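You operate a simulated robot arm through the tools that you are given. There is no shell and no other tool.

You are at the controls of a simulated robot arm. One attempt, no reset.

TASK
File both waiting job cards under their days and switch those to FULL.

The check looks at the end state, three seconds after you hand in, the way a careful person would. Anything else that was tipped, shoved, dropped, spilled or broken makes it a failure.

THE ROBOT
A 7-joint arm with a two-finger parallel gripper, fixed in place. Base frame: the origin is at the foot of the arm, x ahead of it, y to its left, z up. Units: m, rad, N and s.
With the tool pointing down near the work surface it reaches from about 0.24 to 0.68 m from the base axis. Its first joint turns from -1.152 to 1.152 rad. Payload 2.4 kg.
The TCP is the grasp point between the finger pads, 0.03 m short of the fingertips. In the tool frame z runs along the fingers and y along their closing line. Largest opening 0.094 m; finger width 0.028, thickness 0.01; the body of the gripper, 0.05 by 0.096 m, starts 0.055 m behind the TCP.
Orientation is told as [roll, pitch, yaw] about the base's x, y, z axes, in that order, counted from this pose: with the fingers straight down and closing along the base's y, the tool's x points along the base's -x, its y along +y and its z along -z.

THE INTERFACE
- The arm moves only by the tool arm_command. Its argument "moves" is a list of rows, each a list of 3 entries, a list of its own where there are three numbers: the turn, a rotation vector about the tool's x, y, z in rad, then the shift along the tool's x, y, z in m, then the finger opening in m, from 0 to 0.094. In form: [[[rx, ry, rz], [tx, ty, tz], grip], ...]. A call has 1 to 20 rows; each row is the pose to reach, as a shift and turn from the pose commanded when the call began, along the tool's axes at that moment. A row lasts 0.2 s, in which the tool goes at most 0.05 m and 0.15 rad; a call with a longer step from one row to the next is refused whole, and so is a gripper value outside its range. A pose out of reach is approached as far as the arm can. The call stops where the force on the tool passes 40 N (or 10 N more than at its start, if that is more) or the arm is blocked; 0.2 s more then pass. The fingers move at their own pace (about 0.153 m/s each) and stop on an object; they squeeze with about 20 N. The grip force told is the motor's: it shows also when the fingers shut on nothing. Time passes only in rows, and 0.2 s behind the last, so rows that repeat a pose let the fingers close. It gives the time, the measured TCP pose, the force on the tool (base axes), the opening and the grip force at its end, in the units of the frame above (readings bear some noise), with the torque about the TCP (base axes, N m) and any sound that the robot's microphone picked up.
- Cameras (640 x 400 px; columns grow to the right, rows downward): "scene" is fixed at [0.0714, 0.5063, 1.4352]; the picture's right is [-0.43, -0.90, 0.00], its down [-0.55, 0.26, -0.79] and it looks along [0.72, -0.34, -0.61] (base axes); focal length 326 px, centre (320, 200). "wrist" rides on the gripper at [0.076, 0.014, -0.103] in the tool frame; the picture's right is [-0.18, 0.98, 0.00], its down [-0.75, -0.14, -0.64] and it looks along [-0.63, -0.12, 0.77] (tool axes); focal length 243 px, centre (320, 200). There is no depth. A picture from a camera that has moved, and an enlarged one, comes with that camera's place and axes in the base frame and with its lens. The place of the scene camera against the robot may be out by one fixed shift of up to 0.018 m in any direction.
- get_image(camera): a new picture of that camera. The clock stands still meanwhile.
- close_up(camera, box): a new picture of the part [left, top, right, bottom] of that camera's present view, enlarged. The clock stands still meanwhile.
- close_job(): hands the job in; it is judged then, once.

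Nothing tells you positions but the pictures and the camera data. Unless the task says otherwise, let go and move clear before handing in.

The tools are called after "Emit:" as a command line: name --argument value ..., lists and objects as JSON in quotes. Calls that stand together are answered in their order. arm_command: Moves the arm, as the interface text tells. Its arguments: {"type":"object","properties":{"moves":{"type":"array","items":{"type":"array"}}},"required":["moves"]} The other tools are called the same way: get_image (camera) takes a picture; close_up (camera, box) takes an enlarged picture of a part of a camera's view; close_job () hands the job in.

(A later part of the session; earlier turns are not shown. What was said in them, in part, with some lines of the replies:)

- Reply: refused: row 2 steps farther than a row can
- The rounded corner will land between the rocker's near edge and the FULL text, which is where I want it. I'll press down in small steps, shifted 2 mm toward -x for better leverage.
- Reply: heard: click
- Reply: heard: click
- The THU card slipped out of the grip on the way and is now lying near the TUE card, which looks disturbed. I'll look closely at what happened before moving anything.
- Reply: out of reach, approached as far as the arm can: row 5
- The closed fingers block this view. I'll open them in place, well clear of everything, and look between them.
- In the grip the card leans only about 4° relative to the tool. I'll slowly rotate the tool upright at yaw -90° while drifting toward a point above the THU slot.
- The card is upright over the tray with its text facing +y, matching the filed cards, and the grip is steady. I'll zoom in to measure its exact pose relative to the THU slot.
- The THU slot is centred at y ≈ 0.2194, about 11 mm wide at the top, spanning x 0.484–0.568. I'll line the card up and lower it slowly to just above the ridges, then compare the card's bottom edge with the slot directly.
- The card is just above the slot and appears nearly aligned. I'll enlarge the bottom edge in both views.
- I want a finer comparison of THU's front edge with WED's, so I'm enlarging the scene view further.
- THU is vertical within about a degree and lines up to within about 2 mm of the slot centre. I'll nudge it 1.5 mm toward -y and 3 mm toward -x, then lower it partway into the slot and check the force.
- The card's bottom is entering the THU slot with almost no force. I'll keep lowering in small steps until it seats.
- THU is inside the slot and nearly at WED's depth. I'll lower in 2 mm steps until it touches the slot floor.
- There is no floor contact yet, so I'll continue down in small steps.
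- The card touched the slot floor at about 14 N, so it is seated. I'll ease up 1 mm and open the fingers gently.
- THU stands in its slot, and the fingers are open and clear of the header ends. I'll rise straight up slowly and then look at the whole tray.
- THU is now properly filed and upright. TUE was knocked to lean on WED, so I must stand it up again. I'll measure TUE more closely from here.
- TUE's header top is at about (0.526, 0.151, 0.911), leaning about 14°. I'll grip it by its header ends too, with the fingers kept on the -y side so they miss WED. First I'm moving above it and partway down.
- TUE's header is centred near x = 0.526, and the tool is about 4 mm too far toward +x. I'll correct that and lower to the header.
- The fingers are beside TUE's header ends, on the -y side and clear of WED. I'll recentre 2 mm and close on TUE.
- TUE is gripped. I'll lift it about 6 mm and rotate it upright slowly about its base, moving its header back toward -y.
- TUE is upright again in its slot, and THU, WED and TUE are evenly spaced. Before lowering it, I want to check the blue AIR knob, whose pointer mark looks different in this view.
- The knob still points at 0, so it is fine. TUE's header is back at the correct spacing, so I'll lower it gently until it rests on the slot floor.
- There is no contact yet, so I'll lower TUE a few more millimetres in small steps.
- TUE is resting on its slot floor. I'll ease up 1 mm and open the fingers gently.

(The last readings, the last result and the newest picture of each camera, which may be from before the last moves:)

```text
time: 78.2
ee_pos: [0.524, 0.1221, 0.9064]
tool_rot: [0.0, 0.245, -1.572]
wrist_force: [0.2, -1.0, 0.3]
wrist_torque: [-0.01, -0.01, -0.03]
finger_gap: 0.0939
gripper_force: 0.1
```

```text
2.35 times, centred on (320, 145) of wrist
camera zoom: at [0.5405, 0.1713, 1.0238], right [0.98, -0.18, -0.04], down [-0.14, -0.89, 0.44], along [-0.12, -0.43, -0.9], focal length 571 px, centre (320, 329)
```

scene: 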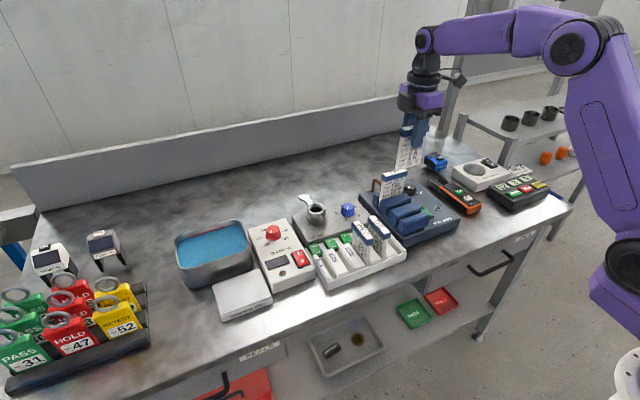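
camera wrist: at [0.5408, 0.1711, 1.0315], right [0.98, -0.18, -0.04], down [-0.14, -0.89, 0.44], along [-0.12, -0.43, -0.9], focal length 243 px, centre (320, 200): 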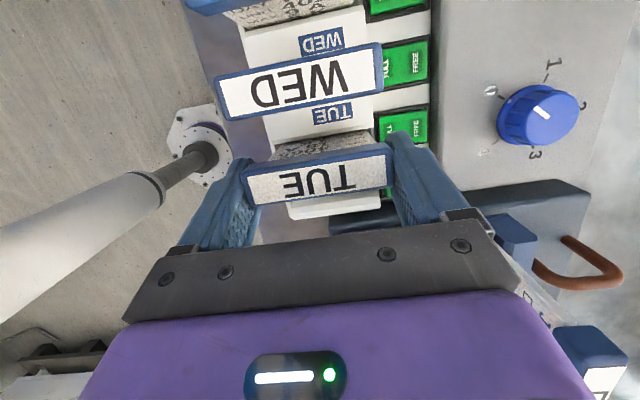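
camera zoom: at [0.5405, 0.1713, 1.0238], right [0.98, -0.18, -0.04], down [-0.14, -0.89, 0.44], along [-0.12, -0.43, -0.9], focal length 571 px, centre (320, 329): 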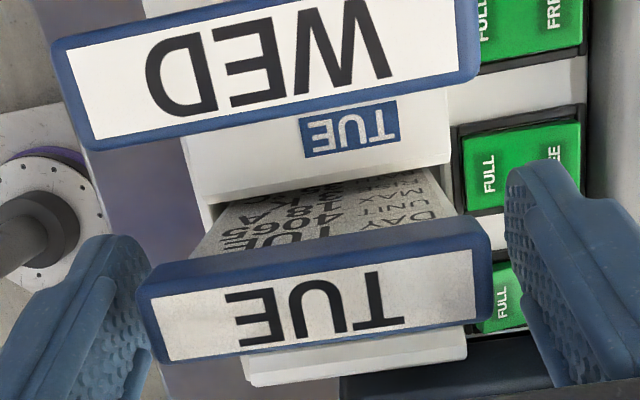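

TUE stands on its own after release. I'll withdraw along the tool axis away from WED, straighten the tool, and re-check the row.

Emit:
arm_command --moves '[[[0, 0, 0], [0, 0, -0.006], 0.094], [[0, 0, 0], [0, 0, -0.018], 0.094], [[0, 0, 0], [0, 0, -0.035], 0.094], [[0, 0, 0], [0, 0, -0.06], 0.094], [[0, 0, 0], [0, 0, -0.09], 0.094], [[0, -0.081, 0], [0, 0, -0.12], 0.094], [[0, -0.162, 0], [0, 0, -0.15], 0.094], [[0, -0.244, 0], [0, 0, -0.17], 0.094], [[0, -0.244, 0], [0, 0, -0.17], 0.094]]'

Emit:
get_image --camera "wrist"

Emit:
close_up --camera "scene" --box '[330, 190, 420, 270]'

Emit:
close_up --camera "scene" --box '[345, 225, 405, 275]'

```text
time: 80.2
ee_pos: [0.5253, 0.0802, 1.0717]
tool_rot: [-0.001, -0.002, -1.571]
wrist_force: [-0.1, -0.3, 0.4]
wrist_torque: [0.0, 0.02, -0.01]
finger_gap: 0.094
gripper_force: 0.2
```

```text
taken
camera wrist: at [0.5412, 0.1564, 1.1729], right [0.98, -0.18, 0.0], down [-0.14, -0.75, 0.64], along [-0.12, -0.63, -0.77], focal length 243 px, centre (320, 200)
```

wrist: 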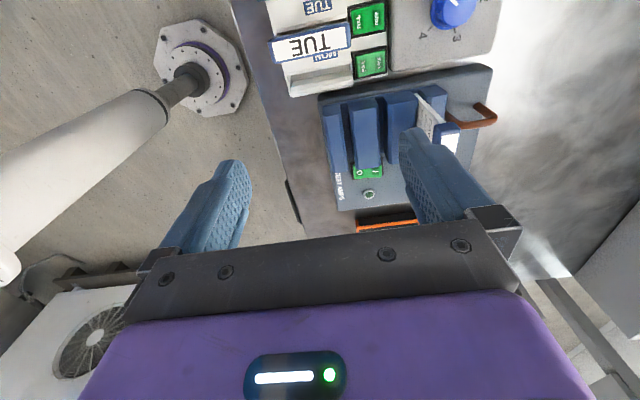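

```text
5.00 times, centred on (375, 230) of scene
camera zoom: at [0.0714, 0.5063, 1.4352], right [-0.43, -0.9, 0.0], down [-0.55, 0.26, -0.79], along [0.72, -0.34, -0.61], focal length 1629 px, centre (45, 50)
```

zoom: 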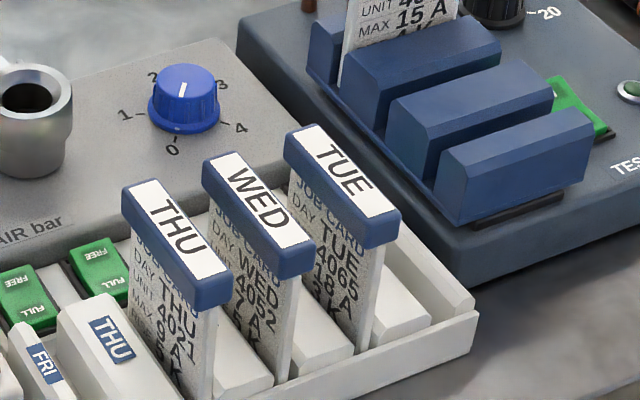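

```text
8.00 times, centred on (375, 250) of scene
camera zoom: at [0.0714, 0.5063, 1.4352], right [-0.43, -0.9, 0.0], down [-0.55, 0.26, -0.79], along [0.72, -0.34, -0.61], focal length 2606 px, centre (-120, -200)
```

zoom: 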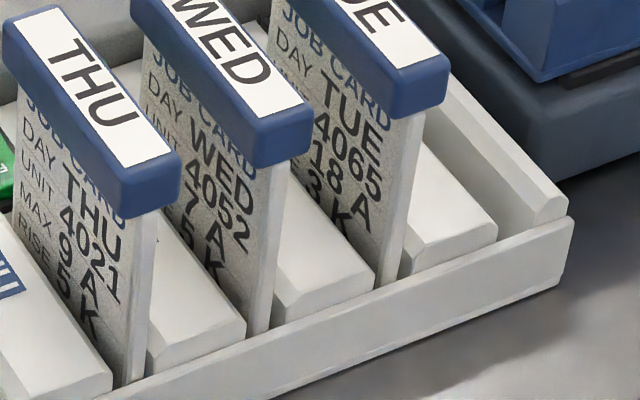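

All three cards now stand upright and match their earlier look. Next is FRI: I'll turn to yaw 0 above the rack so I can grip its header by the two ends, the way that held well.

Emit:
arm_command --moves '[[[0, 0, -0.1309], [-0.0062, 0.0095, 0.0], 0.094], [[0, 0, -0.2618], [-0.0123, 0.0191, 0.0], 0.094], [[0, 0, -0.3927], [-0.0185, 0.0286, 0.0], 0.094], [[0, 0, -0.5236], [-0.0247, 0.0382, 0.0], 0.094], [[0, 0, -0.6545], [-0.0308, 0.0477, 0.0], 0.094], [[0, 0, -0.7854], [-0.037, 0.0573, 0.0], 0.094], [[0, 0, -0.9163], [-0.0432, 0.0668, 0.0], 0.094], [[0, 0, -1.0472], [-0.0493, 0.0763, 0.0], 0.094], [[0, 0, -1.1781], [-0.0555, 0.0859, 0.0], 0.094], [[0, 0, -1.309], [-0.0617, 0.0954, 0.0], 0.094], [[0, 0, -1.4399], [-0.0678, 0.105, 0.0], 0.094], [[0, 0, -1.5708], [-0.074, 0.1145, 0.0], 0.094], [[0, 0, -1.5708], [-0.074, 0.1145, 0.0], 0.094]]'

Emit:
get_image --camera "wrist"

Emit:
close_up --camera "wrist" --box '[220, 90, 420, 240]'

Emit:
close_up --camera "scene" --box '[340, 120, 460, 230]'

```text
time: 83.0
ee_pos: [0.6392, 0.0067, 1.0724]
tool_rot: [-0.001, 0.0, 0.001]
wrist_force: [0.0, -0.5, 0.0]
wrist_torque: [0.0, 0.02, 0.01]
finger_gap: 0.0941
gripper_force: 0.1
```

```text
taken
camera wrist: at [0.5638, 0.0207, 1.1746], right [0.18, 0.98, 0.0], down [0.75, -0.14, 0.64], along [0.63, -0.12, -0.77], focal length 243 px, centre (320, 200)
```

wrist: 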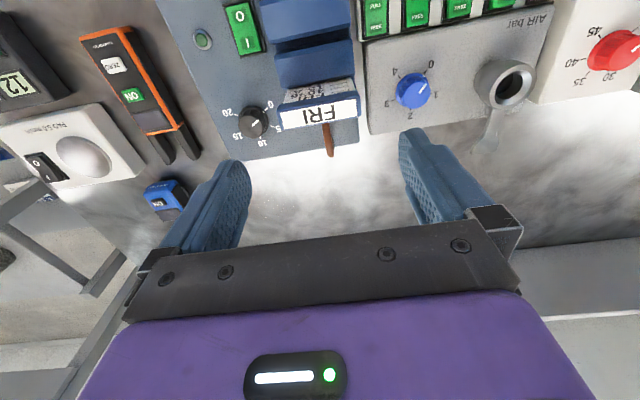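

```text
2.67 times, centred on (320, 165) of wrist
camera zoom: at [0.5638, 0.0207, 1.1746], right [0.18, 0.98, 0.0], down [0.75, -0.14, 0.64], along [0.63, -0.12, -0.77], focal length 647 px, centre (320, 293)
```

zoom: 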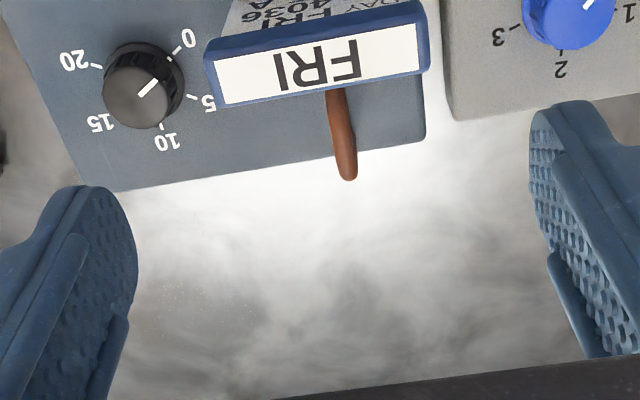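

```text
3.64 times, centred on (400, 175) of scene
camera zoom: at [0.0714, 0.5063, 1.4352], right [-0.43, -0.9, 0.0], down [-0.55, 0.26, -0.79], along [0.72, -0.34, -0.61], focal length 1185 px, centre (29, 291)
```

zoom: 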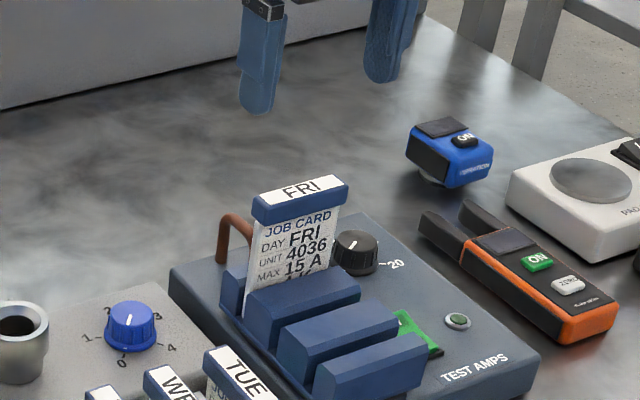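

FRI's header is at about (0.643, 0.0055), top near z = 0.960, and nothing is close to where the fingers will go. I'll centre on it and lower most of the way.

Emit:
arm_command --moves '[[[0, 0, 0], [-0.0025, -0.001, 0.015], 0.094], [[0, 0, 0], [-0.0025, -0.001, 0.035], 0.094], [[0, 0, 0], [-0.0025, -0.001, 0.055], 0.094], [[0, 0, 0], [-0.0025, -0.001, 0.07], 0.094], [[0, 0, 0], [-0.0025, -0.001, 0.08], 0.094], [[0, 0, 0], [-0.0025, -0.001, 0.08], 0.094]]'

Emit:
get_image --camera "wrist"

Emit:
close_up --camera "wrist" --box '[220, 90, 420, 240]'

```text
time: 84.4
ee_pos: [0.6424, 0.0062, 0.9927]
tool_rot: [0.002, -0.001, 0.001]
wrist_force: [-0.1, -0.8, -0.6]
wrist_torque: [0.01, -0.03, 0.04]
finger_gap: 0.0938
gripper_force: 0.1
```

```text
taken
camera wrist: at [0.5679, 0.0211, 1.0942], right [0.18, 0.98, 0.0], down [0.75, -0.14, 0.64], along [0.63, -0.12, -0.77], focal length 243 px, centre (320, 200)
```

wrist: 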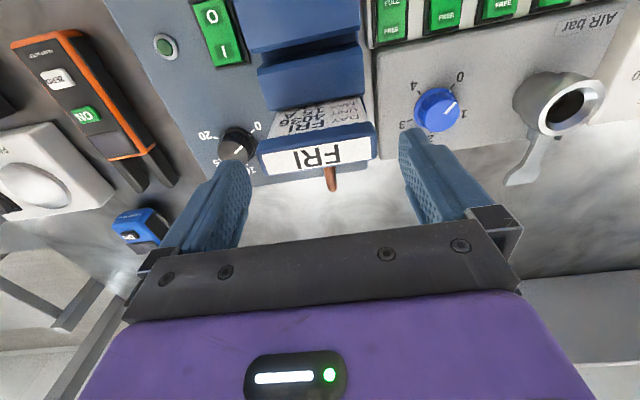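

```text
2.67 times, centred on (320, 165) of wrist
camera zoom: at [0.5679, 0.0211, 1.0942], right [0.18, 0.98, 0.0], down [0.75, -0.14, 0.64], along [0.63, -0.12, -0.77], focal length 647 px, centre (320, 293)
```

zoom: 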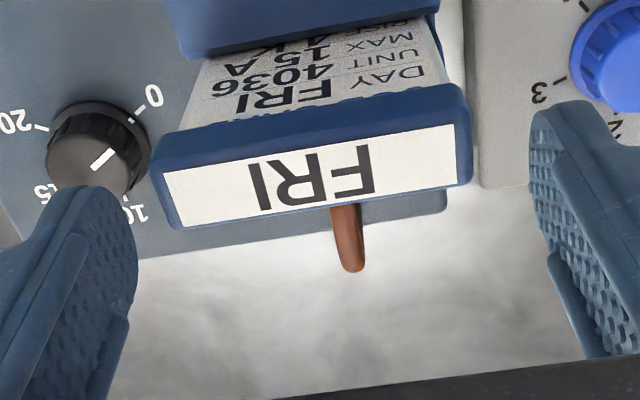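

FRI is aligned in x and about 2 mm toward -y of centre. I'll correct that and lower to header level.

Emit:
arm_command --moves '[[[0, 0, 0], [0, -0.002, 0.008], 0.094], [[0, 0, 0], [0, -0.002, 0.02], 0.094], [[0, 0, 0], [0, -0.002, 0.032], 0.094], [[0, 0, 0], [0, -0.002, 0.04], 0.094], [[0, 0, 0], [0, -0.002, 0.04], 0.094]]'

Emit:
close_up --camera "wrist" --box '[220, 110, 420, 260]'

Emit:
close_up --camera "scene" --box '[350, 130, 450, 220]'

```text
time: 85.6
ee_pos: [0.6434, 0.0048, 0.9528]
tool_rot: [0.0, 0.0, 0.002]
wrist_force: [0.3, 0.1, 0.1]
wrist_torque: [0.02, -0.01, 0.02]
finger_gap: 0.0939
gripper_force: 0.1
```

```text
2.67 times, centred on (320, 185) of wrist
camera zoom: at [0.5679, 0.0194, 1.0537], right [0.18, 0.98, 0.0], down [0.75, -0.14, 0.64], along [0.63, -0.12, -0.77], focal length 647 px, centre (320, 240)
```

zoom: 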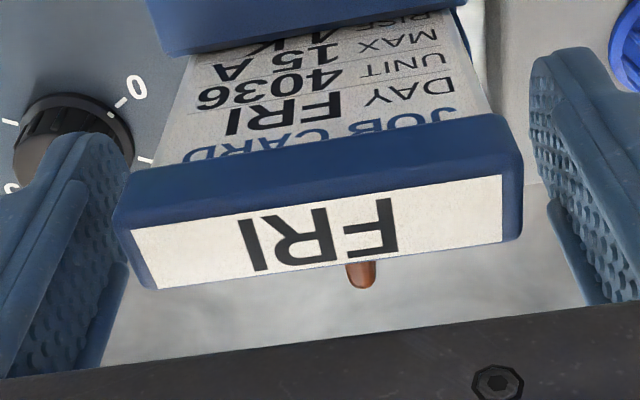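

```text
4.44 times, centred on (400, 175) of scene
camera zoom: at [0.0714, 0.5063, 1.4352], right [-0.43, -0.9, 0.0], down [-0.55, 0.26, -0.79], along [0.72, -0.34, -0.61], focal length 1448 px, centre (-36, 311)
```

zoom: 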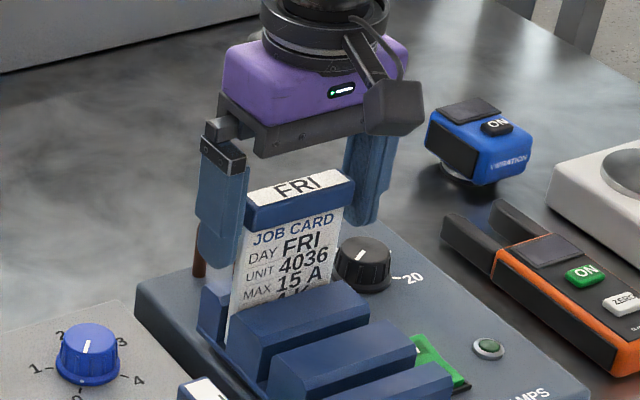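

The fingers straddle FRI's header ends evenly. I'll drop 3 mm for a deeper hold and close.

Emit:
arm_command --moves '[[[0, 0, 0], [0, 0, 0.003], 0.094], [[0, 0, 0], [0, 0, 0.003], 0.084], [[0, 0, 0], [0, 0, 0.003], 0.08], [[0, 0, 0], [0, 0, 0.003], 0.06], [[0, 0, 0], [0, 0, 0.003], 0.0], [[0, 0, 0], [0, 0, 0.003], 0.0]]'

Emit:
close_up --camera "wrist" --box '[220, 110, 420, 260]'

```text
time: 87.0
ee_pos: [0.6443, 0.0049, 0.948]
tool_rot: [-0.002, 0.0, 0.001]
wrist_force: [-0.2, -0.2, 0.9]
wrist_torque: [-0.03, -0.01, 0.01]
finger_gap: 0.0786
gripper_force: 19.3
```

```text
2.67 times, centred on (320, 185) of wrist
camera zoom: at [0.5681, 0.0196, 1.0508], right [0.18, 0.98, 0.0], down [0.75, -0.14, 0.64], along [0.63, -0.12, -0.77], focal length 647 px, centre (320, 240)
```

zoom: 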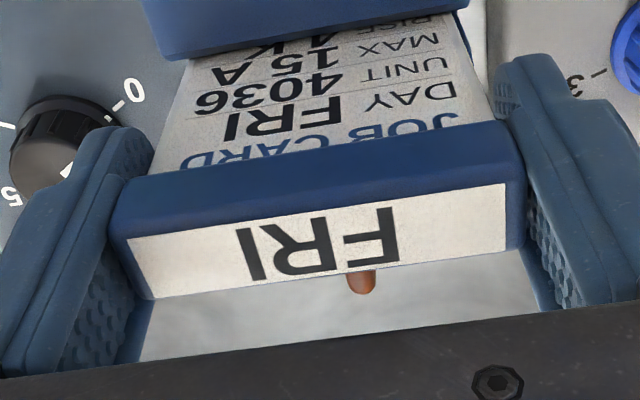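

FRI is gripped by its header ends with a 78.6 mm gap. I'll lift it slowly straight up out of the rack.

Emit:
arm_command --moves '[[[0, 0, 0], [0, 0, -0.003], 0.0], [[0, 0, 0], [0, 0, -0.008], 0.0], [[0, 0, 0], [0, 0, -0.015], 0.0], [[0, 0, 0], [0, 0, -0.024], 0.0], [[0, 0, 0], [0, 0, -0.034], 0.0], [[0, 0, 0], [0, 0, -0.046], 0.0], [[0, 0, 0], [0, 0, -0.058], 0.0], [[0, 0, 0], [0, 0, -0.07], 0.0], [[0, 0, 0], [0, 0, -0.082], 0.0], [[0, 0, 0], [0, 0, -0.094], 0.0], [[0, 0, 0], [0, 0, -0.106], 0.0], [[0, 0, 0], [0, 0, -0.118], 0.0], [[0, 0, 0], [0, 0, -0.128], 0.0], [[0, 0, 0], [0, 0, -0.136], 0.0], [[0, 0, 0], [0, 0, -0.14], 0.0], [[0, 0, 0], [0, 0, -0.14], 0.0]]'

Emit:
get_image --camera "wrist"

Emit:
close_up --camera "scene" --box '[340, 100, 460, 230]'

```text
time: 90.4
ee_pos: [0.6426, 0.0033, 1.0898]
tool_rot: [0.0, 0.001, -0.001]
wrist_force: [-0.3, -0.2, -0.5]
wrist_torque: [-0.02, -0.01, 0.01]
finger_gap: 0.0783
gripper_force: 20.1
```

```text
taken
camera wrist: at [0.5678, 0.0176, 1.1903], right [0.18, 0.98, 0.0], down [0.75, -0.14, 0.64], along [0.63, -0.12, -0.77], focal length 243 px, centre (320, 200)
```

wrist: 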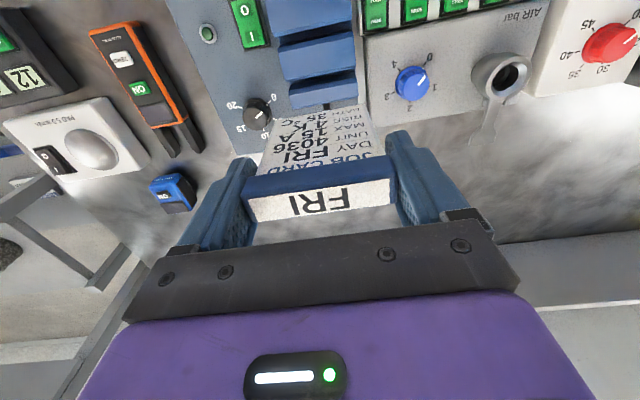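

```text
3.08 times, centred on (400, 165) of scene
camera zoom: at [0.0714, 0.5063, 1.4352], right [-0.43, -0.9, 0.0], down [-0.55, 0.26, -0.79], along [0.72, -0.34, -0.61], focal length 1002 px, centre (74, 308)
```

zoom: 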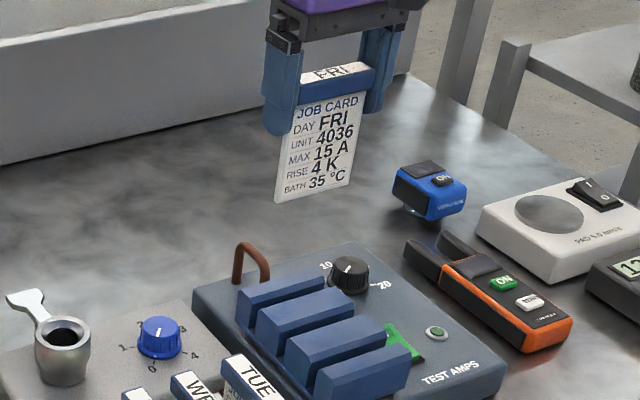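

FRI hangs securely with its grip unchanged. I'll turn it slowly toward yaw -90° in two stages and carry it toward the FRI slot, checking the grip in between.

Emit:
arm_command --moves '[[[0, 0, 0.02], [0.0005, 0.002, 0], 0.0], [[0, 0, 0.06], [0.0015, 0.006, 0], 0.0], [[0, 0, 0.11], [0.0028, 0.0112, 0], 0.0], [[0, 0, 0.16], [0.0041, 0.0163, 0], 0.0], [[0, 0, 0.21], [0.0053, 0.0214, 0], 0.0], [[0, 0, 0.26], [0.0066, 0.0265, 0], 0.0], [[0, 0, 0.31], [0.0079, 0.0316, 0], 0.0], [[0, 0, 0.36], [0.0092, 0.0367, 0], 0.0], [[0, 0, 0.41], [0.0104, 0.0418, 0], 0.0], [[0, 0, 0.46], [0.0117, 0.0469, 0], 0.0], [[0, 0, 0.51], [0.013, 0.0519, 0], 0.0], [[0, 0, 0.56], [0.0143, 0.057, 0], 0.0], [[0, 0, 0.61], [0.0155, 0.0621, 0], 0.0], [[0, 0, 0.66], [0.0168, 0.0672, 0], 0.0], [[0, 0, 0.71], [0.0181, 0.0723, 0], 0.0], [[0, 0, 0.75], [0.0191, 0.0764, 0], 0.0], [[0, 0, 0.775], [0.0197, 0.0789, 0], 0.0], [[0, 0, 0.7854], [0.02, 0.08, 0], 0.0], [[0, 0, 0.7854], [0.02, 0.08, 0], 0.0]]'

Emit:
get_image --camera "wrist"

```text
time: 94.4
ee_pos: [0.6215, 0.0843, 1.0876]
tool_rot: [0.0, 0.0, -0.785]
wrist_force: [-0.3, 0.5, 0.6]
wrist_torque: [-0.01, -0.01, -0.02]
finger_gap: 0.0782
gripper_force: 20.0
```

```text
taken
camera wrist: at [0.5797, 0.1477, 1.1901], right [0.83, 0.56, 0.0], down [0.43, -0.63, 0.64], along [0.36, -0.53, -0.77], focal length 243 px, centre (320, 200)
```

wrist: 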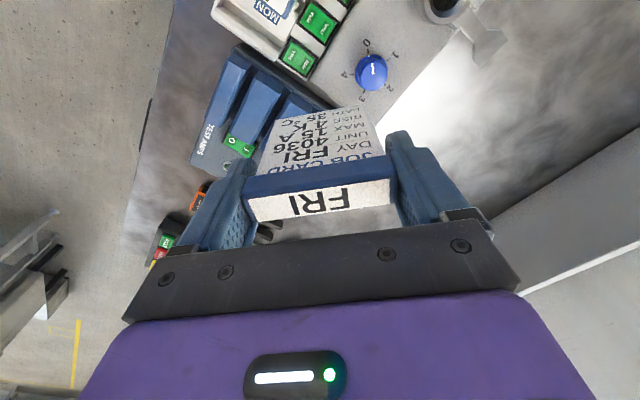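

The grip is still steady, so I'll do the second stage: the remaining turn and the move over the FRI slot.

Emit:
arm_command --moves '[[[0, 0, 0.015], [0.0037, 0.0011, 0], 0.0], [[0, 0, 0.05], [0.0124, 0.0038, 0], 0.0], [[0, 0, 0.095], [0.0235, 0.0073, 0], 0.0], [[0, 0, 0.14], [0.0347, 0.0107, 0], 0.0], [[0, 0, 0.185], [0.0458, 0.0142, 0], 0.0], [[0, 0, 0.23], [0.057, 0.0176, 0], 0.0], [[0, 0, 0.275], [0.0681, 0.0211, 0], 0.0], [[0, 0, 0.32], [0.0793, 0.0245, 0], 0.0], [[0, 0, 0.365], [0.0904, 0.028, 0], 0.0], [[0, 0, 0.41], [0.1016, 0.0314, 0], 0.0], [[0, 0, 0.455], [0.1127, 0.0349, 0], 0.0], [[0, 0, 0.5], [0.1239, 0.0383, 0], 0.0], [[0, 0, 0.545], [0.135, 0.0418, 0], 0.0], [[0, 0, 0.59], [0.1462, 0.0452, 0], 0.0], [[0, 0, 0.635], [0.1573, 0.0487, 0], 0.0], [[0, 0, 0.68], [0.1685, 0.0521, 0], 0.0], [[0, 0, 0.725], [0.1796, 0.0556, 0], 0.0], [[0, 0, 0.765], [0.1895, 0.0586, 0], 0.0], [[0, 0, 0.7854], [0.1946, 0.0602, 0], 0.0], [[0, 0, 0.7854], [0.1946, 0.0602, 0], 0.0]]'

Emit:
get_image --camera "wrist"

Emit:
close_up --camera "wrist" --box '[230, 90, 410, 230]'

Emit:
close_up --camera "scene" --box '[280, 110, 410, 280]'

```text
time: 98.6
ee_pos: [0.5279, 0.2634, 1.0883]
tool_rot: [0.0, 0.0, -1.571]
wrist_force: [0.7, -0.9, 0.5]
wrist_torque: [0.04, 0.01, -0.02]
finger_gap: 0.0782
gripper_force: 19.9
```

```text
taken
camera wrist: at [0.5429, 0.3394, 1.1902], right [0.98, -0.18, 0.0], down [-0.14, -0.75, 0.64], along [-0.12, -0.63, -0.77], focal length 243 px, centre (320, 200)
```

wrist: 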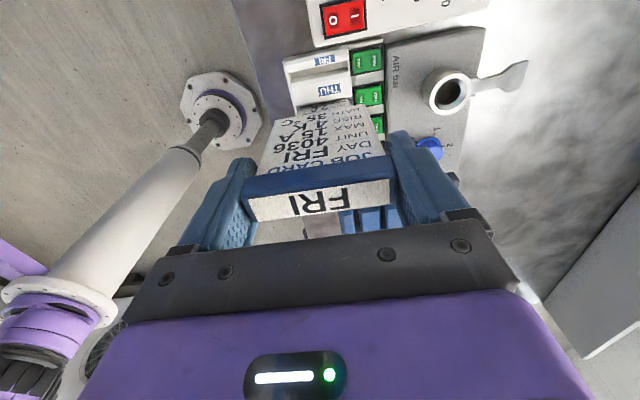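

```text
2.86 times, centred on (320, 160) of wrist
camera zoom: at [0.5429, 0.3394, 1.1902], right [0.98, -0.18, 0.0], down [-0.14, -0.75, 0.64], along [-0.12, -0.63, -0.77], focal length 693 px, centre (320, 314)
```

zoom: 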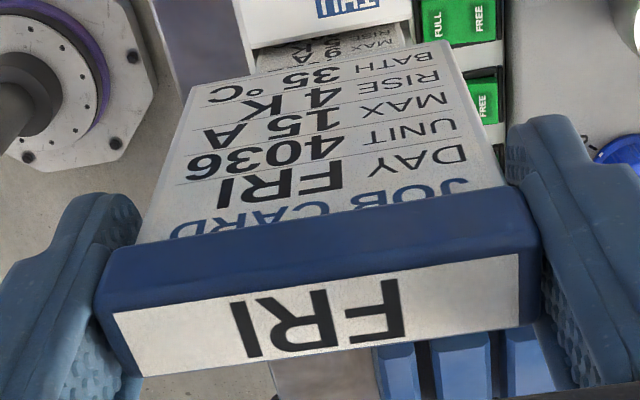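

```text
2.35 times, centred on (345, 195) of scene
camera zoom: at [0.0714, 0.5064, 1.4352], right [-0.43, -0.9, 0.0], down [-0.55, 0.26, -0.79], along [0.72, -0.34, -0.61], focal length 766 px, centre (261, 212)
```

zoom: 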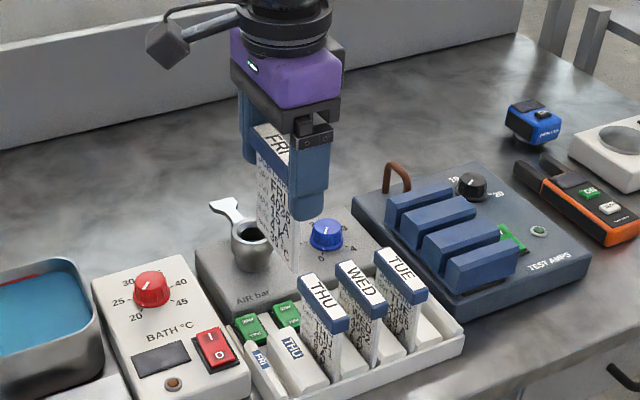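

FRI is over its slot area, held straight with its text facing +y. I'll measure the FRI slot from this view.

Emit:
close_up --camera "wrist" --box '[270, 35, 400, 115]'

Emit:
close_up --camera "scene" --box '[300, 225, 380, 285]'

```text
4.92 times, centred on (335, 75) of wrist
camera zoom: at [0.5429, 0.3394, 1.1902], right [0.98, -0.18, 0.0], down [-0.14, -0.75, 0.64], along [-0.12, -0.63, -0.77], focal length 1194 px, centre (246, 815)
```

zoom: 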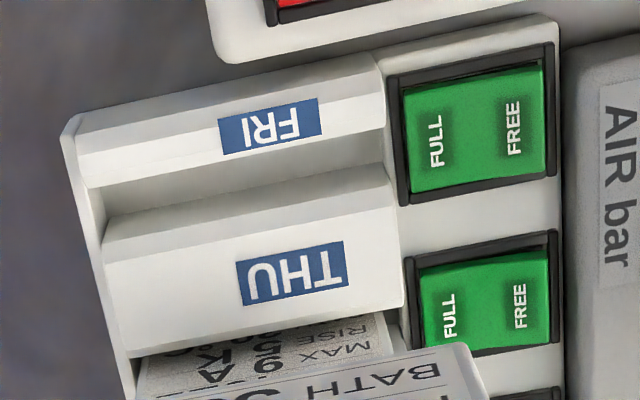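

```text
6.67 times, centred on (340, 255) of scene
camera zoom: at [0.0714, 0.5064, 1.4352], right [-0.43, -0.9, 0.0], down [-0.55, 0.26, -0.79], along [0.72, -0.34, -0.61], focal length 2172 px, centre (187, -167)
```

zoom: 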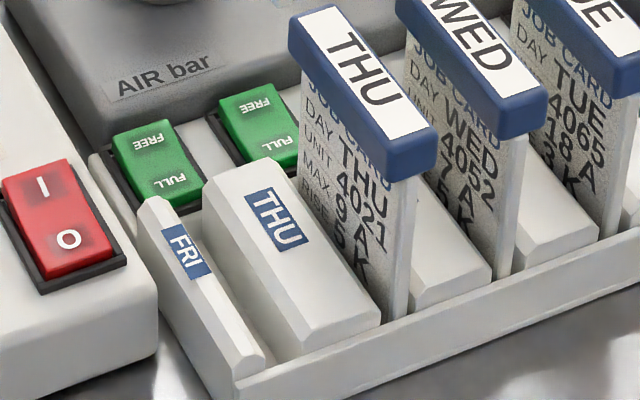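

The FRI slot is centred at y ≈ 0.266, spanning x 0.487–0.568. I'll trim the position and lower slowly to just above the ridges.

Emit:
arm_command --moves '[[[0, 0, 0], [0.0005, -0.001, 0.003], 0.0], [[0, 0, 0], [0.001, -0.0015, 0.01], 0.0], [[0, 0, 0], [0.001, -0.0015, 0.02], 0.0], [[0, 0, 0], [0.001, -0.0015, 0.032], 0.0], [[0, 0, 0], [0.001, -0.0015, 0.045], 0.0], [[0, 0, 0], [0.001, -0.0015, 0.058], 0.0], [[0, 0, 0], [0.001, -0.0015, 0.071], 0.0], [[0, 0, 0], [0.001, -0.0015, 0.084], 0.0], [[0, 0, 0], [0.001, -0.0015, 0.096], 0.0], [[0, 0, 0], [0.001, -0.0015, 0.107], 0.0], [[0, 0, 0], [0.001, -0.0015, 0.116], 0.0], [[0, 0, 0], [0.001, -0.0015, 0.122], 0.0], [[0, 0, 0], [0.001, -0.0015, 0.125], 0.0], [[0, 0, 0], [0.001, -0.0015, 0.125], 0.0]]'

Emit:
close_up --camera "wrist" --box '[265, 60, 375, 140]'

Emit:
close_up --camera "scene" --box '[310, 215, 390, 285]'

Emit:
close_up --camera "scene" --box '[330, 245, 370, 285]'

```text
time: 101.6
ee_pos: [0.5252, 0.2647, 0.9643]
tool_rot: [-0.001, -0.001, -1.571]
wrist_force: [-0.4, 0.4, -0.4]
wrist_torque: [0.0, 0.01, 0.01]
finger_gap: 0.0783
gripper_force: 20.1
```

```text
5.00 times, centred on (320, 100) of wrist
camera zoom: at [0.541, 0.3413, 1.0661], right [0.98, -0.18, 0.0], down [-0.14, -0.75, 0.64], along [-0.12, -0.63, -0.77], focal length 1213 px, centre (320, 700)
```

zoom: 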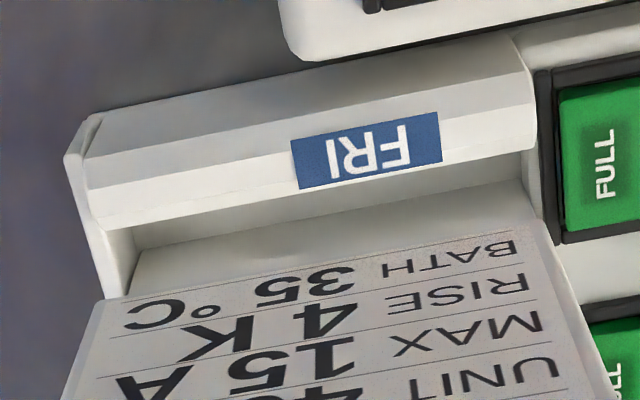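

```text
5.71 times, centred on (350, 250) of scene
camera zoom: at [0.0714, 0.5063, 1.4352], right [-0.43, -0.9, 0.0], down [-0.55, 0.26, -0.79], along [0.72, -0.34, -0.61], focal length 1861 px, centre (149, -86)
```

zoom: 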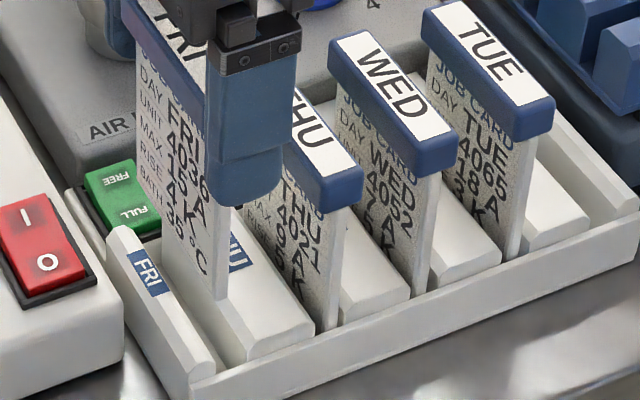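

```text
10.00 times, centred on (350, 265) of scene
camera zoom: at [0.0714, 0.5063, 1.4352], right [-0.43, -0.9, 0.0], down [-0.55, 0.26, -0.79], along [0.72, -0.34, -0.61], focal length 3258 px, centre (20, -450)
```

zoom: 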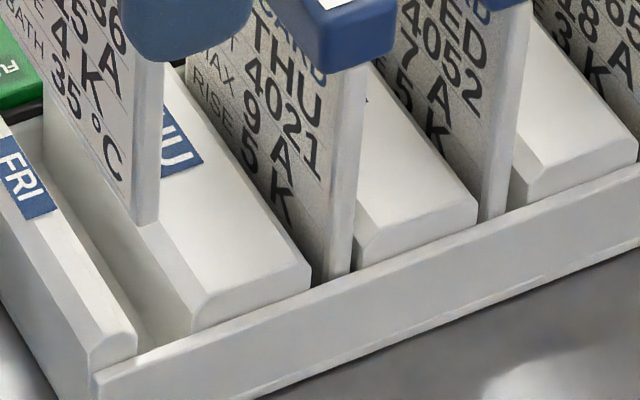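

FRI is vertical and nearly centred; both cameras suggest it is about 2 mm too far toward +y. I'll correct that and lower it into the slot entrance.

Emit:
arm_command --moves '[[[0, 0, 0], [-0.0011, 0, 0.002], 0.0], [[0, 0, 0], [-0.0022, 0, 0.006], 0.0], [[0, 0, 0], [-0.0022, 0, 0.011], 0.0], [[0, 0, 0], [-0.0022, 0, 0.016], 0.0], [[0, 0, 0], [-0.0022, 0, 0.021], 0.0], [[0, 0, 0], [-0.0022, 0, 0.026], 0.0], [[0, 0, 0], [-0.0022, 0, 0.031], 0.0], [[0, 0, 0], [-0.0022, 0, 0.036], 0.0], [[0, 0, 0], [-0.0022, 0, 0.036], 0.0]]'

Emit:
close_up --camera "wrist" --box '[240, 50, 420, 190]'

Emit:
close_up --camera "scene" --box '[310, 215, 390, 285]'

```text
time: 103.6
ee_pos: [0.5244, 0.2629, 0.9272]
tool_rot: [0.001, 0.0, -1.57]
wrist_force: [0.7, 0.3, -0.6]
wrist_torque: [-0.01, 0.01, -0.02]
finger_gap: 0.0785
gripper_force: 20.4
```

```text
2.86 times, centred on (330, 120) of wrist
camera zoom: at [0.5406, 0.3389, 1.0291], right [0.98, -0.18, 0.0], down [-0.14, -0.75, 0.64], along [-0.12, -0.63, -0.77], focal length 693 px, centre (291, 429)
```

zoom: 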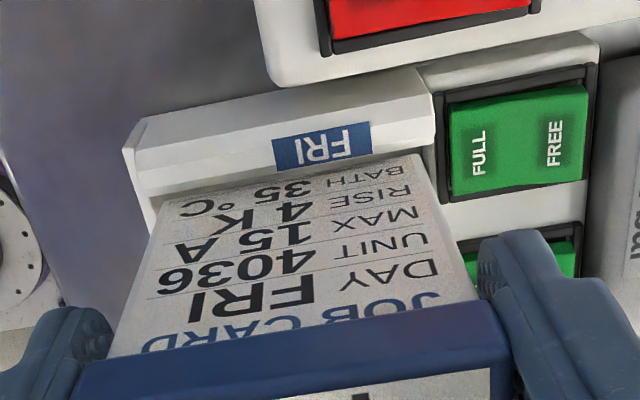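

```text
5.71 times, centred on (350, 250) of scene
camera zoom: at [0.0714, 0.5063, 1.4352], right [-0.43, -0.9, 0.0], down [-0.55, 0.26, -0.79], along [0.72, -0.34, -0.61], focal length 1861 px, centre (149, -86)
```

zoom: 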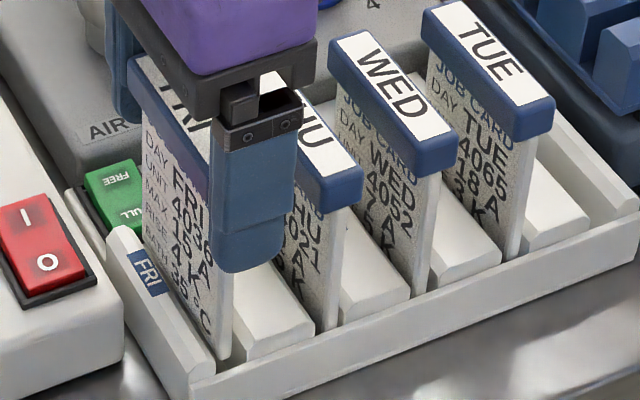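

FRI has entered its slot without any force. I'll continue down in small steps.

Emit:
arm_command --moves '[[[0, 0, 0], [0, 0, 0.004], 0.0], [[0, 0, 0], [0, 0, 0.008], 0.0], [[0, 0, 0], [0, 0, 0.012], 0.0], [[0, 0, 0], [0, 0, 0.016], 0.0], [[0, 0, 0], [0, 0, 0.016], 0.0]]'

Emit:
close_up --camera "scene" --box '[310, 215, 390, 285]'

```text
time: 104.8
ee_pos: [0.525, 0.2618, 0.912]
tool_rot: [0.0, 0.002, -1.571]
wrist_force: [-0.5, 0.1, -1.9]
wrist_torque: [0.01, 0.01, -0.01]
finger_gap: 0.0785
gripper_force: 20.3
```

```text
5.71 times, centred on (350, 250) of scene
camera zoom: at [0.0714, 0.5063, 1.4352], right [-0.43, -0.9, 0.0], down [-0.55, 0.26, -0.79], along [0.72, -0.34, -0.61], focal length 1861 px, centre (149, -86)
```

zoom: 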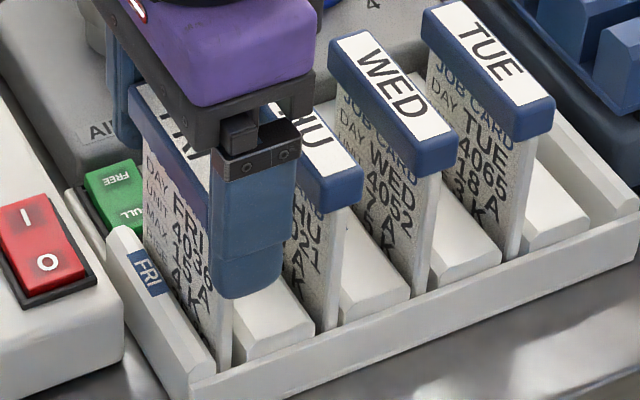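

FRI is well into the slot. I expect the floor about 1 cm lower, so I'll step down gently.

Emit:
arm_command --moves '[[[0, 0, 0], [0, 0, 0.003], 0.0], [[0, 0, 0], [0, 0, 0.006], 0.0], [[0, 0, 0], [0, 0, 0.008], 0.0], [[0, 0, 0], [0, 0, 0.0095], 0.0], [[0, 0, 0], [0, 0, 0.0095], 0.0]]'

```text
time: 106.0
ee_pos: [0.5257, 0.2638, 0.9021]
tool_rot: [0.0, 0.002, -1.569]
wrist_force: [-0.7, -0.3, 0.0]
wrist_torque: [-0.01, 0.01, 0.02]
finger_gap: 0.0781
gripper_force: 19.6
```

There is no contact yet at z ≈ 0.902, so I'll go a few more millimetres in small steps.

Emit:
arm_command --moves '[[[0, 0, 0], [0, 0, 0.0015], 0.0], [[0, 0, 0], [0, 0, 0.003], 0.0], [[0, 0, 0], [0, 0, 0.003], 0.0]]'

Emit:
close_up --camera "scene" --box '[310, 205, 390, 275]'

```text
time: 106.8
ee_pos: [0.5268, 0.2627, 0.9006]
tool_rot: [0.003, 0.001, -1.571]
wrist_force: [0.5, 1.4, 14.0]
wrist_torque: [0.15, 0.01, -0.02]
finger_gap: 0.0785
gripper_force: 20.7
```

```text
5.71 times, centred on (350, 240) of scene
camera zoom: at [0.0712, 0.5063, 1.4353], right [-0.43, -0.9, 0.0], down [-0.55, 0.26, -0.79], along [0.72, -0.34, -0.61], focal length 1861 px, centre (149, -29)
```

zoom: 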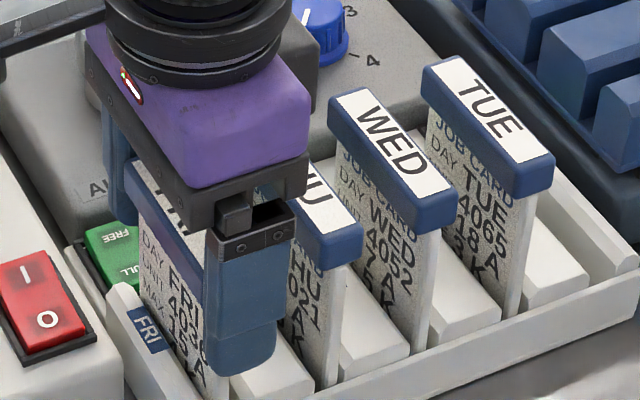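

FRI is seated on the slot floor, with a 14 N contact. I'll ease up 1 mm and open the fingers gently.

Emit:
arm_command --moves '[[[0, 0, 0], [0, 0, -0.001], 0.0], [[0, 0, 0], [0, 0, -0.0015], 0.076], [[0, 0, 0], [0, 0, -0.0015], 0.08], [[0, 0, 0], [0, 0, -0.0015], 0.086], [[0, 0, 0], [0, 0, -0.0015], 0.092], [[0, 0, 0], [0, 0, -0.0015], 0.094]]'

Emit:
close_up --camera "wrist" --box '[230, 90, 410, 230]'

Emit:
close_up --camera "scene" --box '[310, 205, 390, 275]'

```text
time: 108.2
ee_pos: [0.5249, 0.263, 0.8995]
tool_rot: [0.0, 0.0, -1.569]
wrist_force: [-0.3, -0.6, -0.1]
wrist_torque: [0.0, 0.01, 0.01]
finger_gap: 0.0942
gripper_force: 0.0
```

```text
2.86 times, centred on (320, 160) of wrist
camera zoom: at [0.5418, 0.3391, 1.0022], right [0.98, -0.18, 0.0], down [-0.14, -0.75, 0.64], along [-0.12, -0.63, -0.77], focal length 693 px, centre (320, 314)
```

zoom: 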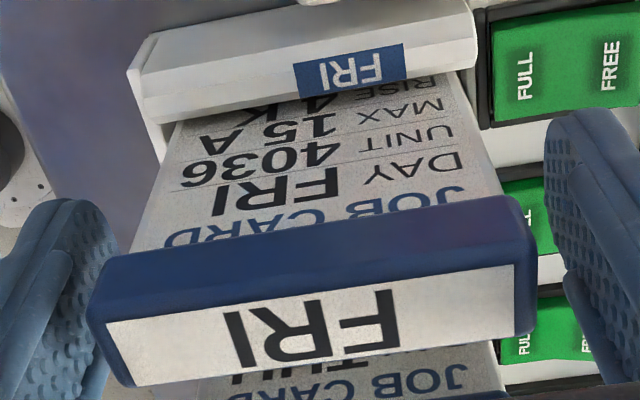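

```text
5.71 times, centred on (350, 240) of scene
camera zoom: at [0.0714, 0.5063, 1.4352], right [-0.43, -0.9, 0.0], down [-0.55, 0.26, -0.79], along [0.72, -0.34, -0.61], focal length 1861 px, centre (149, -29)
```

zoom: 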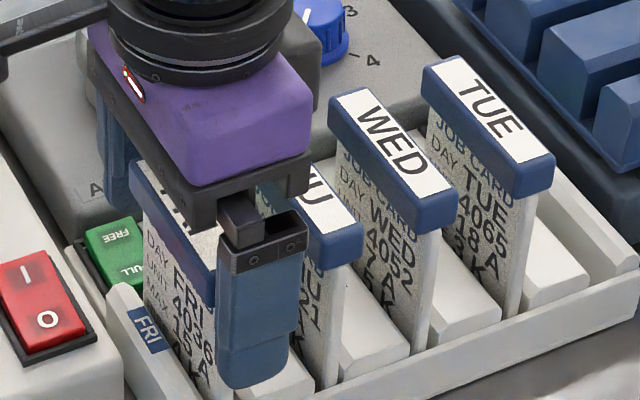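

FRI stands in its slot with the fingers open and clear of its header ends. I'll rise straight up slowly and then move away for an inspection.

Emit:
arm_command --moves '[[[0, 0, 0], [0, 0, -0.006], 0.094], [[0, 0, 0], [0, 0, -0.016], 0.094], [[0, 0, 0], [0, 0, -0.03], 0.094], [[0, 0, 0], [0, 0, -0.05], 0.094], [[0, 0, 0], [0, 0, -0.08], 0.094], [[0, 0, 0], [0, 0, -0.115], 0.094], [[0, 0, 0], [0, 0, -0.15], 0.094], [[0, 0, 0], [0, 0, -0.19], 0.094], [[0, 0, 0], [0, 0, -0.22], 0.094], [[0, 0, 0], [0, 0, -0.22], 0.094]]'

Emit:
get_image --camera "wrist"

Emit:
get_image --camera "scene"

Emit:
close_up --camera "scene" --box '[305, 200, 415, 290]'

```text
time: 110.4
ee_pos: [0.5264, 0.2631, 1.1209]
tool_rot: [-0.001, 0.001, -1.571]
wrist_force: [-0.3, -0.5, -0.3]
wrist_torque: [0.03, 0.02, 0.01]
finger_gap: 0.0937
gripper_force: 0.0
```

```text
taken
camera wrist: at [0.5419, 0.3391, 1.2224], right [0.98, -0.18, 0.0], down [-0.14, -0.75, 0.64], along [-0.12, -0.63, -0.77], focal length 243 px, centre (320, 200)
```

wrist: 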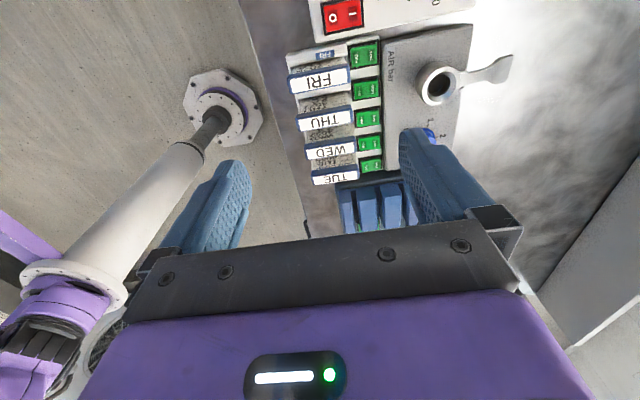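

```text
taken
```

scene: 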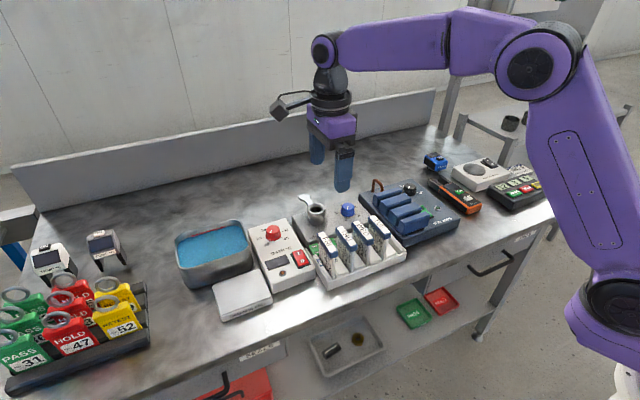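

```text
4.44 times, centred on (360, 245) of scene
camera zoom: at [0.0714, 0.5063, 1.4352], right [-0.43, -0.9, 0.0], down [-0.55, 0.26, -0.79], along [0.72, -0.34, -0.61], focal length 1448 px, centre (142, 0)
```

zoom: 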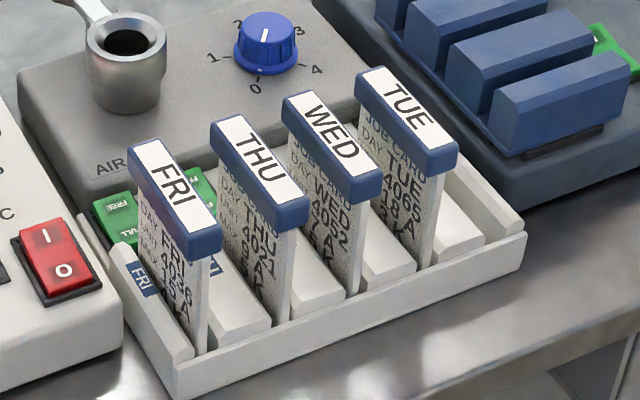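

All four cards stand upright in order FRI, THU, WED, TUE. I'll now check every rocker closely, including MON and TUE, which the fallen card may have touched.

Emit:
close_up --camera "wrist" --box '[335, 30, 395, 110]'

Emit:
close_up --camera "wrist" --box '[335, 100, 405, 190]'

Emit:
close_up --camera "wrist" --box '[280, 40, 400, 190]'

```text
5.00 times, centred on (365, 70) of wrist
camera zoom: at [0.5419, 0.3391, 1.2224], right [0.98, -0.18, 0.0], down [-0.14, -0.75, 0.64], along [-0.12, -0.63, -0.77], focal length 1213 px, centre (95, 850)
```

zoom: 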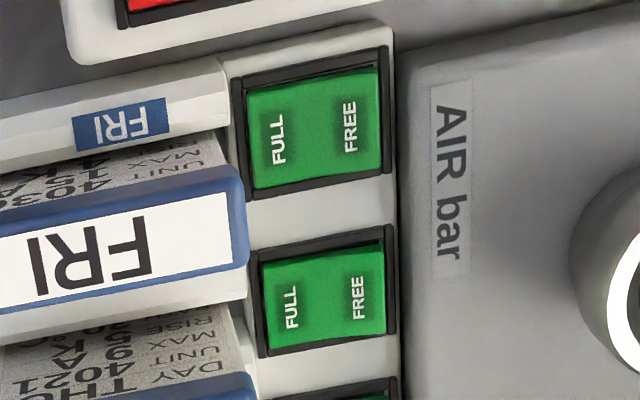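

```text
4.44 times, centred on (370, 145) of wrist
camera zoom: at [0.5419, 0.3391, 1.2224], right [0.98, -0.18, 0.0], down [-0.14, -0.75, 0.64], along [-0.12, -0.63, -0.77], focal length 1078 px, centre (98, 444)
```

zoom: 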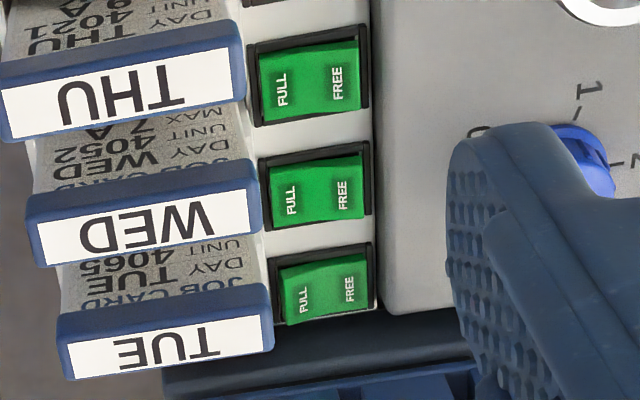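

```text
2.67 times, centred on (340, 115) of wrist
camera zoom: at [0.5419, 0.3391, 1.2224], right [0.98, -0.18, 0.0], down [-0.14, -0.75, 0.64], along [-0.12, -0.63, -0.77], focal length 647 px, centre (267, 427)
```

zoom: 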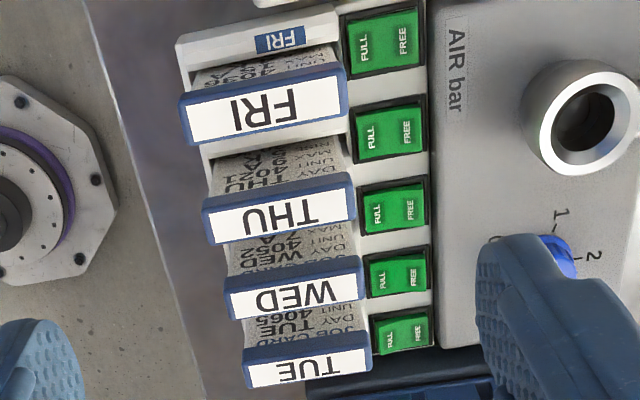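

The FRI, THU, WED and TUE rockers all sit the same way with FULL down, and MON still differs, with its FULL end up. I'll repeat the initial close-up view to compare TUE and WED with how they stood at the start.

Emit:
close_up --camera "scene" --box '[300, 195, 420, 295]'

Emit:
close_up --camera "scene" --box '[308, 225, 358, 260]'

Emit:
close_up --camera "scene" --box '[350, 160, 470, 240]'

```text
4.00 times, centred on (360, 245) of scene
camera zoom: at [0.0714, 0.5063, 1.4352], right [-0.43, -0.9, 0.0], down [-0.55, 0.26, -0.79], along [0.72, -0.34, -0.61], focal length 1303 px, centre (160, 20)
```

zoom: 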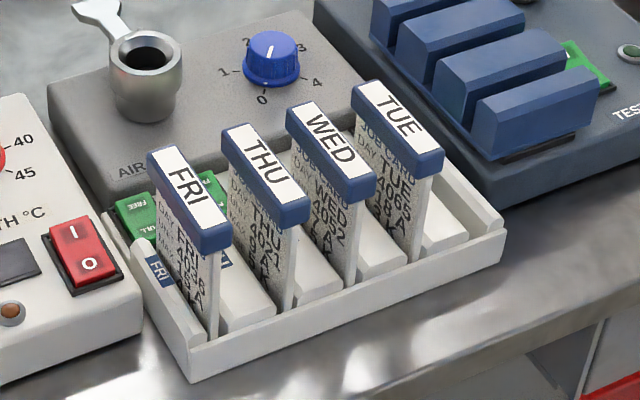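

```text
11.43 times, centred on (333, 242) of scene
camera zoom: at [0.0714, 0.5063, 1.4352], right [-0.43, -0.9, 0.0], down [-0.55, 0.26, -0.79], along [0.72, -0.34, -0.61], focal length 3723 px, centre (171, -286)
```

zoom: 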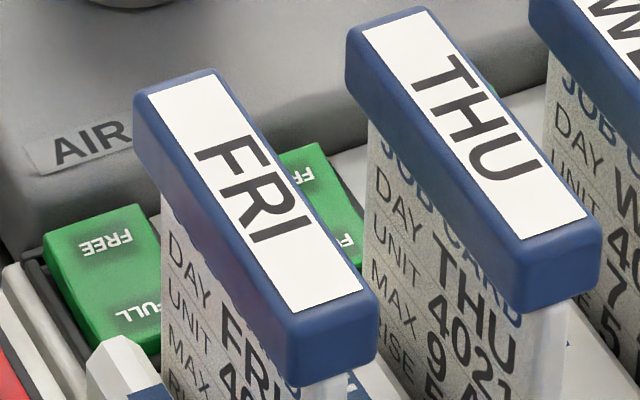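

```text
5.00 times, centred on (410, 200) of scene
camera zoom: at [0.0714, 0.5063, 1.4352], right [-0.43, -0.9, 0.0], down [-0.55, 0.26, -0.79], along [0.72, -0.34, -0.61], focal length 1629 px, centre (-130, 200)
```

zoom: 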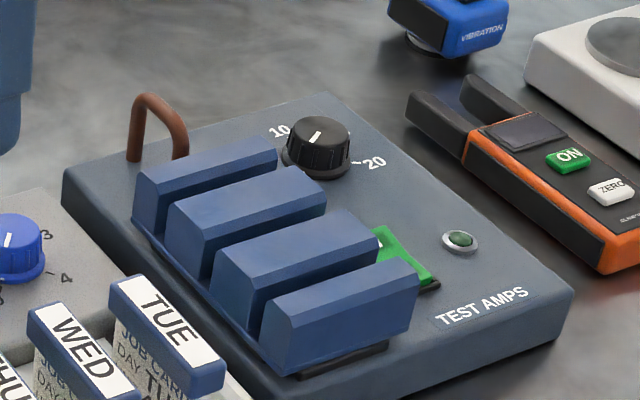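

TUE and WED match their starting positions. I'll move the arm well clear toward its original area and take a final look, including the AIR knob in the same crop as at the start.

Emit:
arm_command --moves '[[[0, 0, 0], [0.0, -0.02, -0.03], 0.094], [[0, 0, 0], [0.0, -0.05, -0.06], 0.094], [[0, 0, 0], [0.0, -0.08, -0.09], 0.094], [[0, 0, 0], [0.0, -0.12, -0.1], 0.094], [[0, 0, 0], [0.0, -0.15, -0.1], 0.094], [[0, 0, 0], [0.0, -0.15, -0.1], 0.094]]'

Emit:
close_up --camera "scene" --box '[350, 160, 450, 240]'

Emit:
get_image --camera "scene"

Emit:
get_image --camera "wrist"

```text
time: 111.8
ee_pos: [0.3746, 0.2613, 1.2232]
tool_rot: [-0.001, -0.001, -1.571]
wrist_force: [0.3, 0.1, 0.3]
wrist_torque: [-0.01, 0.04, 0.02]
finger_gap: 0.0938
gripper_force: 0.0
```

```text
5.00 times, centred on (400, 200) of scene
camera zoom: at [0.0714, 0.5063, 1.4352], right [-0.43, -0.9, 0.0], down [-0.55, 0.26, -0.79], along [0.72, -0.34, -0.61], focal length 1629 px, centre (-80, 200)
```

zoom: 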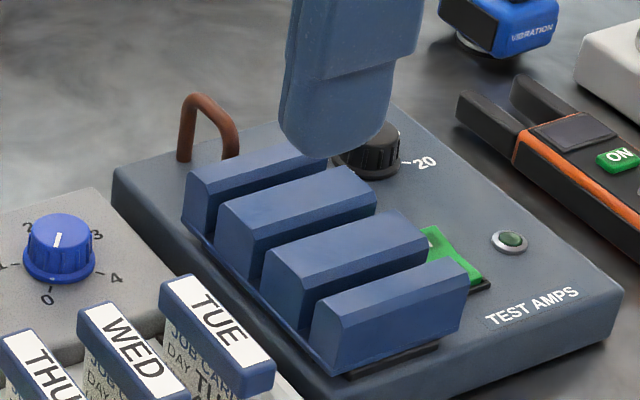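

```text
taken
```

scene: 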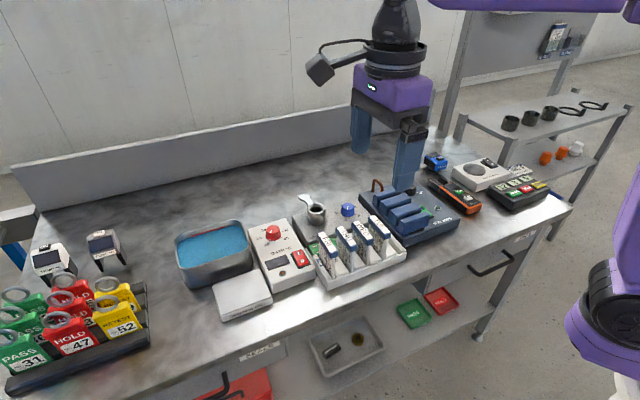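

```text
taken
camera wrist: at [0.3912, 0.3378, 1.3245], right [0.98, -0.18, 0.0], down [-0.14, -0.75, 0.64], along [-0.12, -0.63, -0.77], focal length 243 px, centre (320, 200)
```

wrist: 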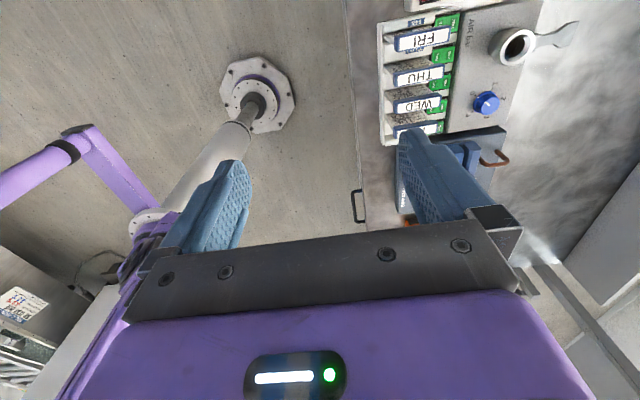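

THU and FRI are filed under their days, and both rockers are on FULL. TUE was knocked over along the way and now stands as it did at the start. The knob, MON rocker and other items look unchanged, and the arm is clear and empty, so I'm handing in the job.

Emit:
close_job

```text
The job is handed in.
```

I filed both waiting job cards, THU and FRI, in their day slots and switched both rockers to FULL. The job is handed in, and no result has come back yet.

**Dropped card:** I dropped THU while carrying it the first time. It landed against the TUE card and pushed it over onto WED. I picked THU up again and filed it, then stood TUE back up in its slot. In the final pictures TUE and WED match where they were at the start.

**Final check:** All four cards (TUE, WED, THU, FRI) stand upright, and their rockers all show FULL. The MON rocker still has its FULL end up, and no click was heard when THU fell. The AIR knob points at 0, as it did at the start. I saw nothing else on the bench out of place, and the arm is empty and clear.
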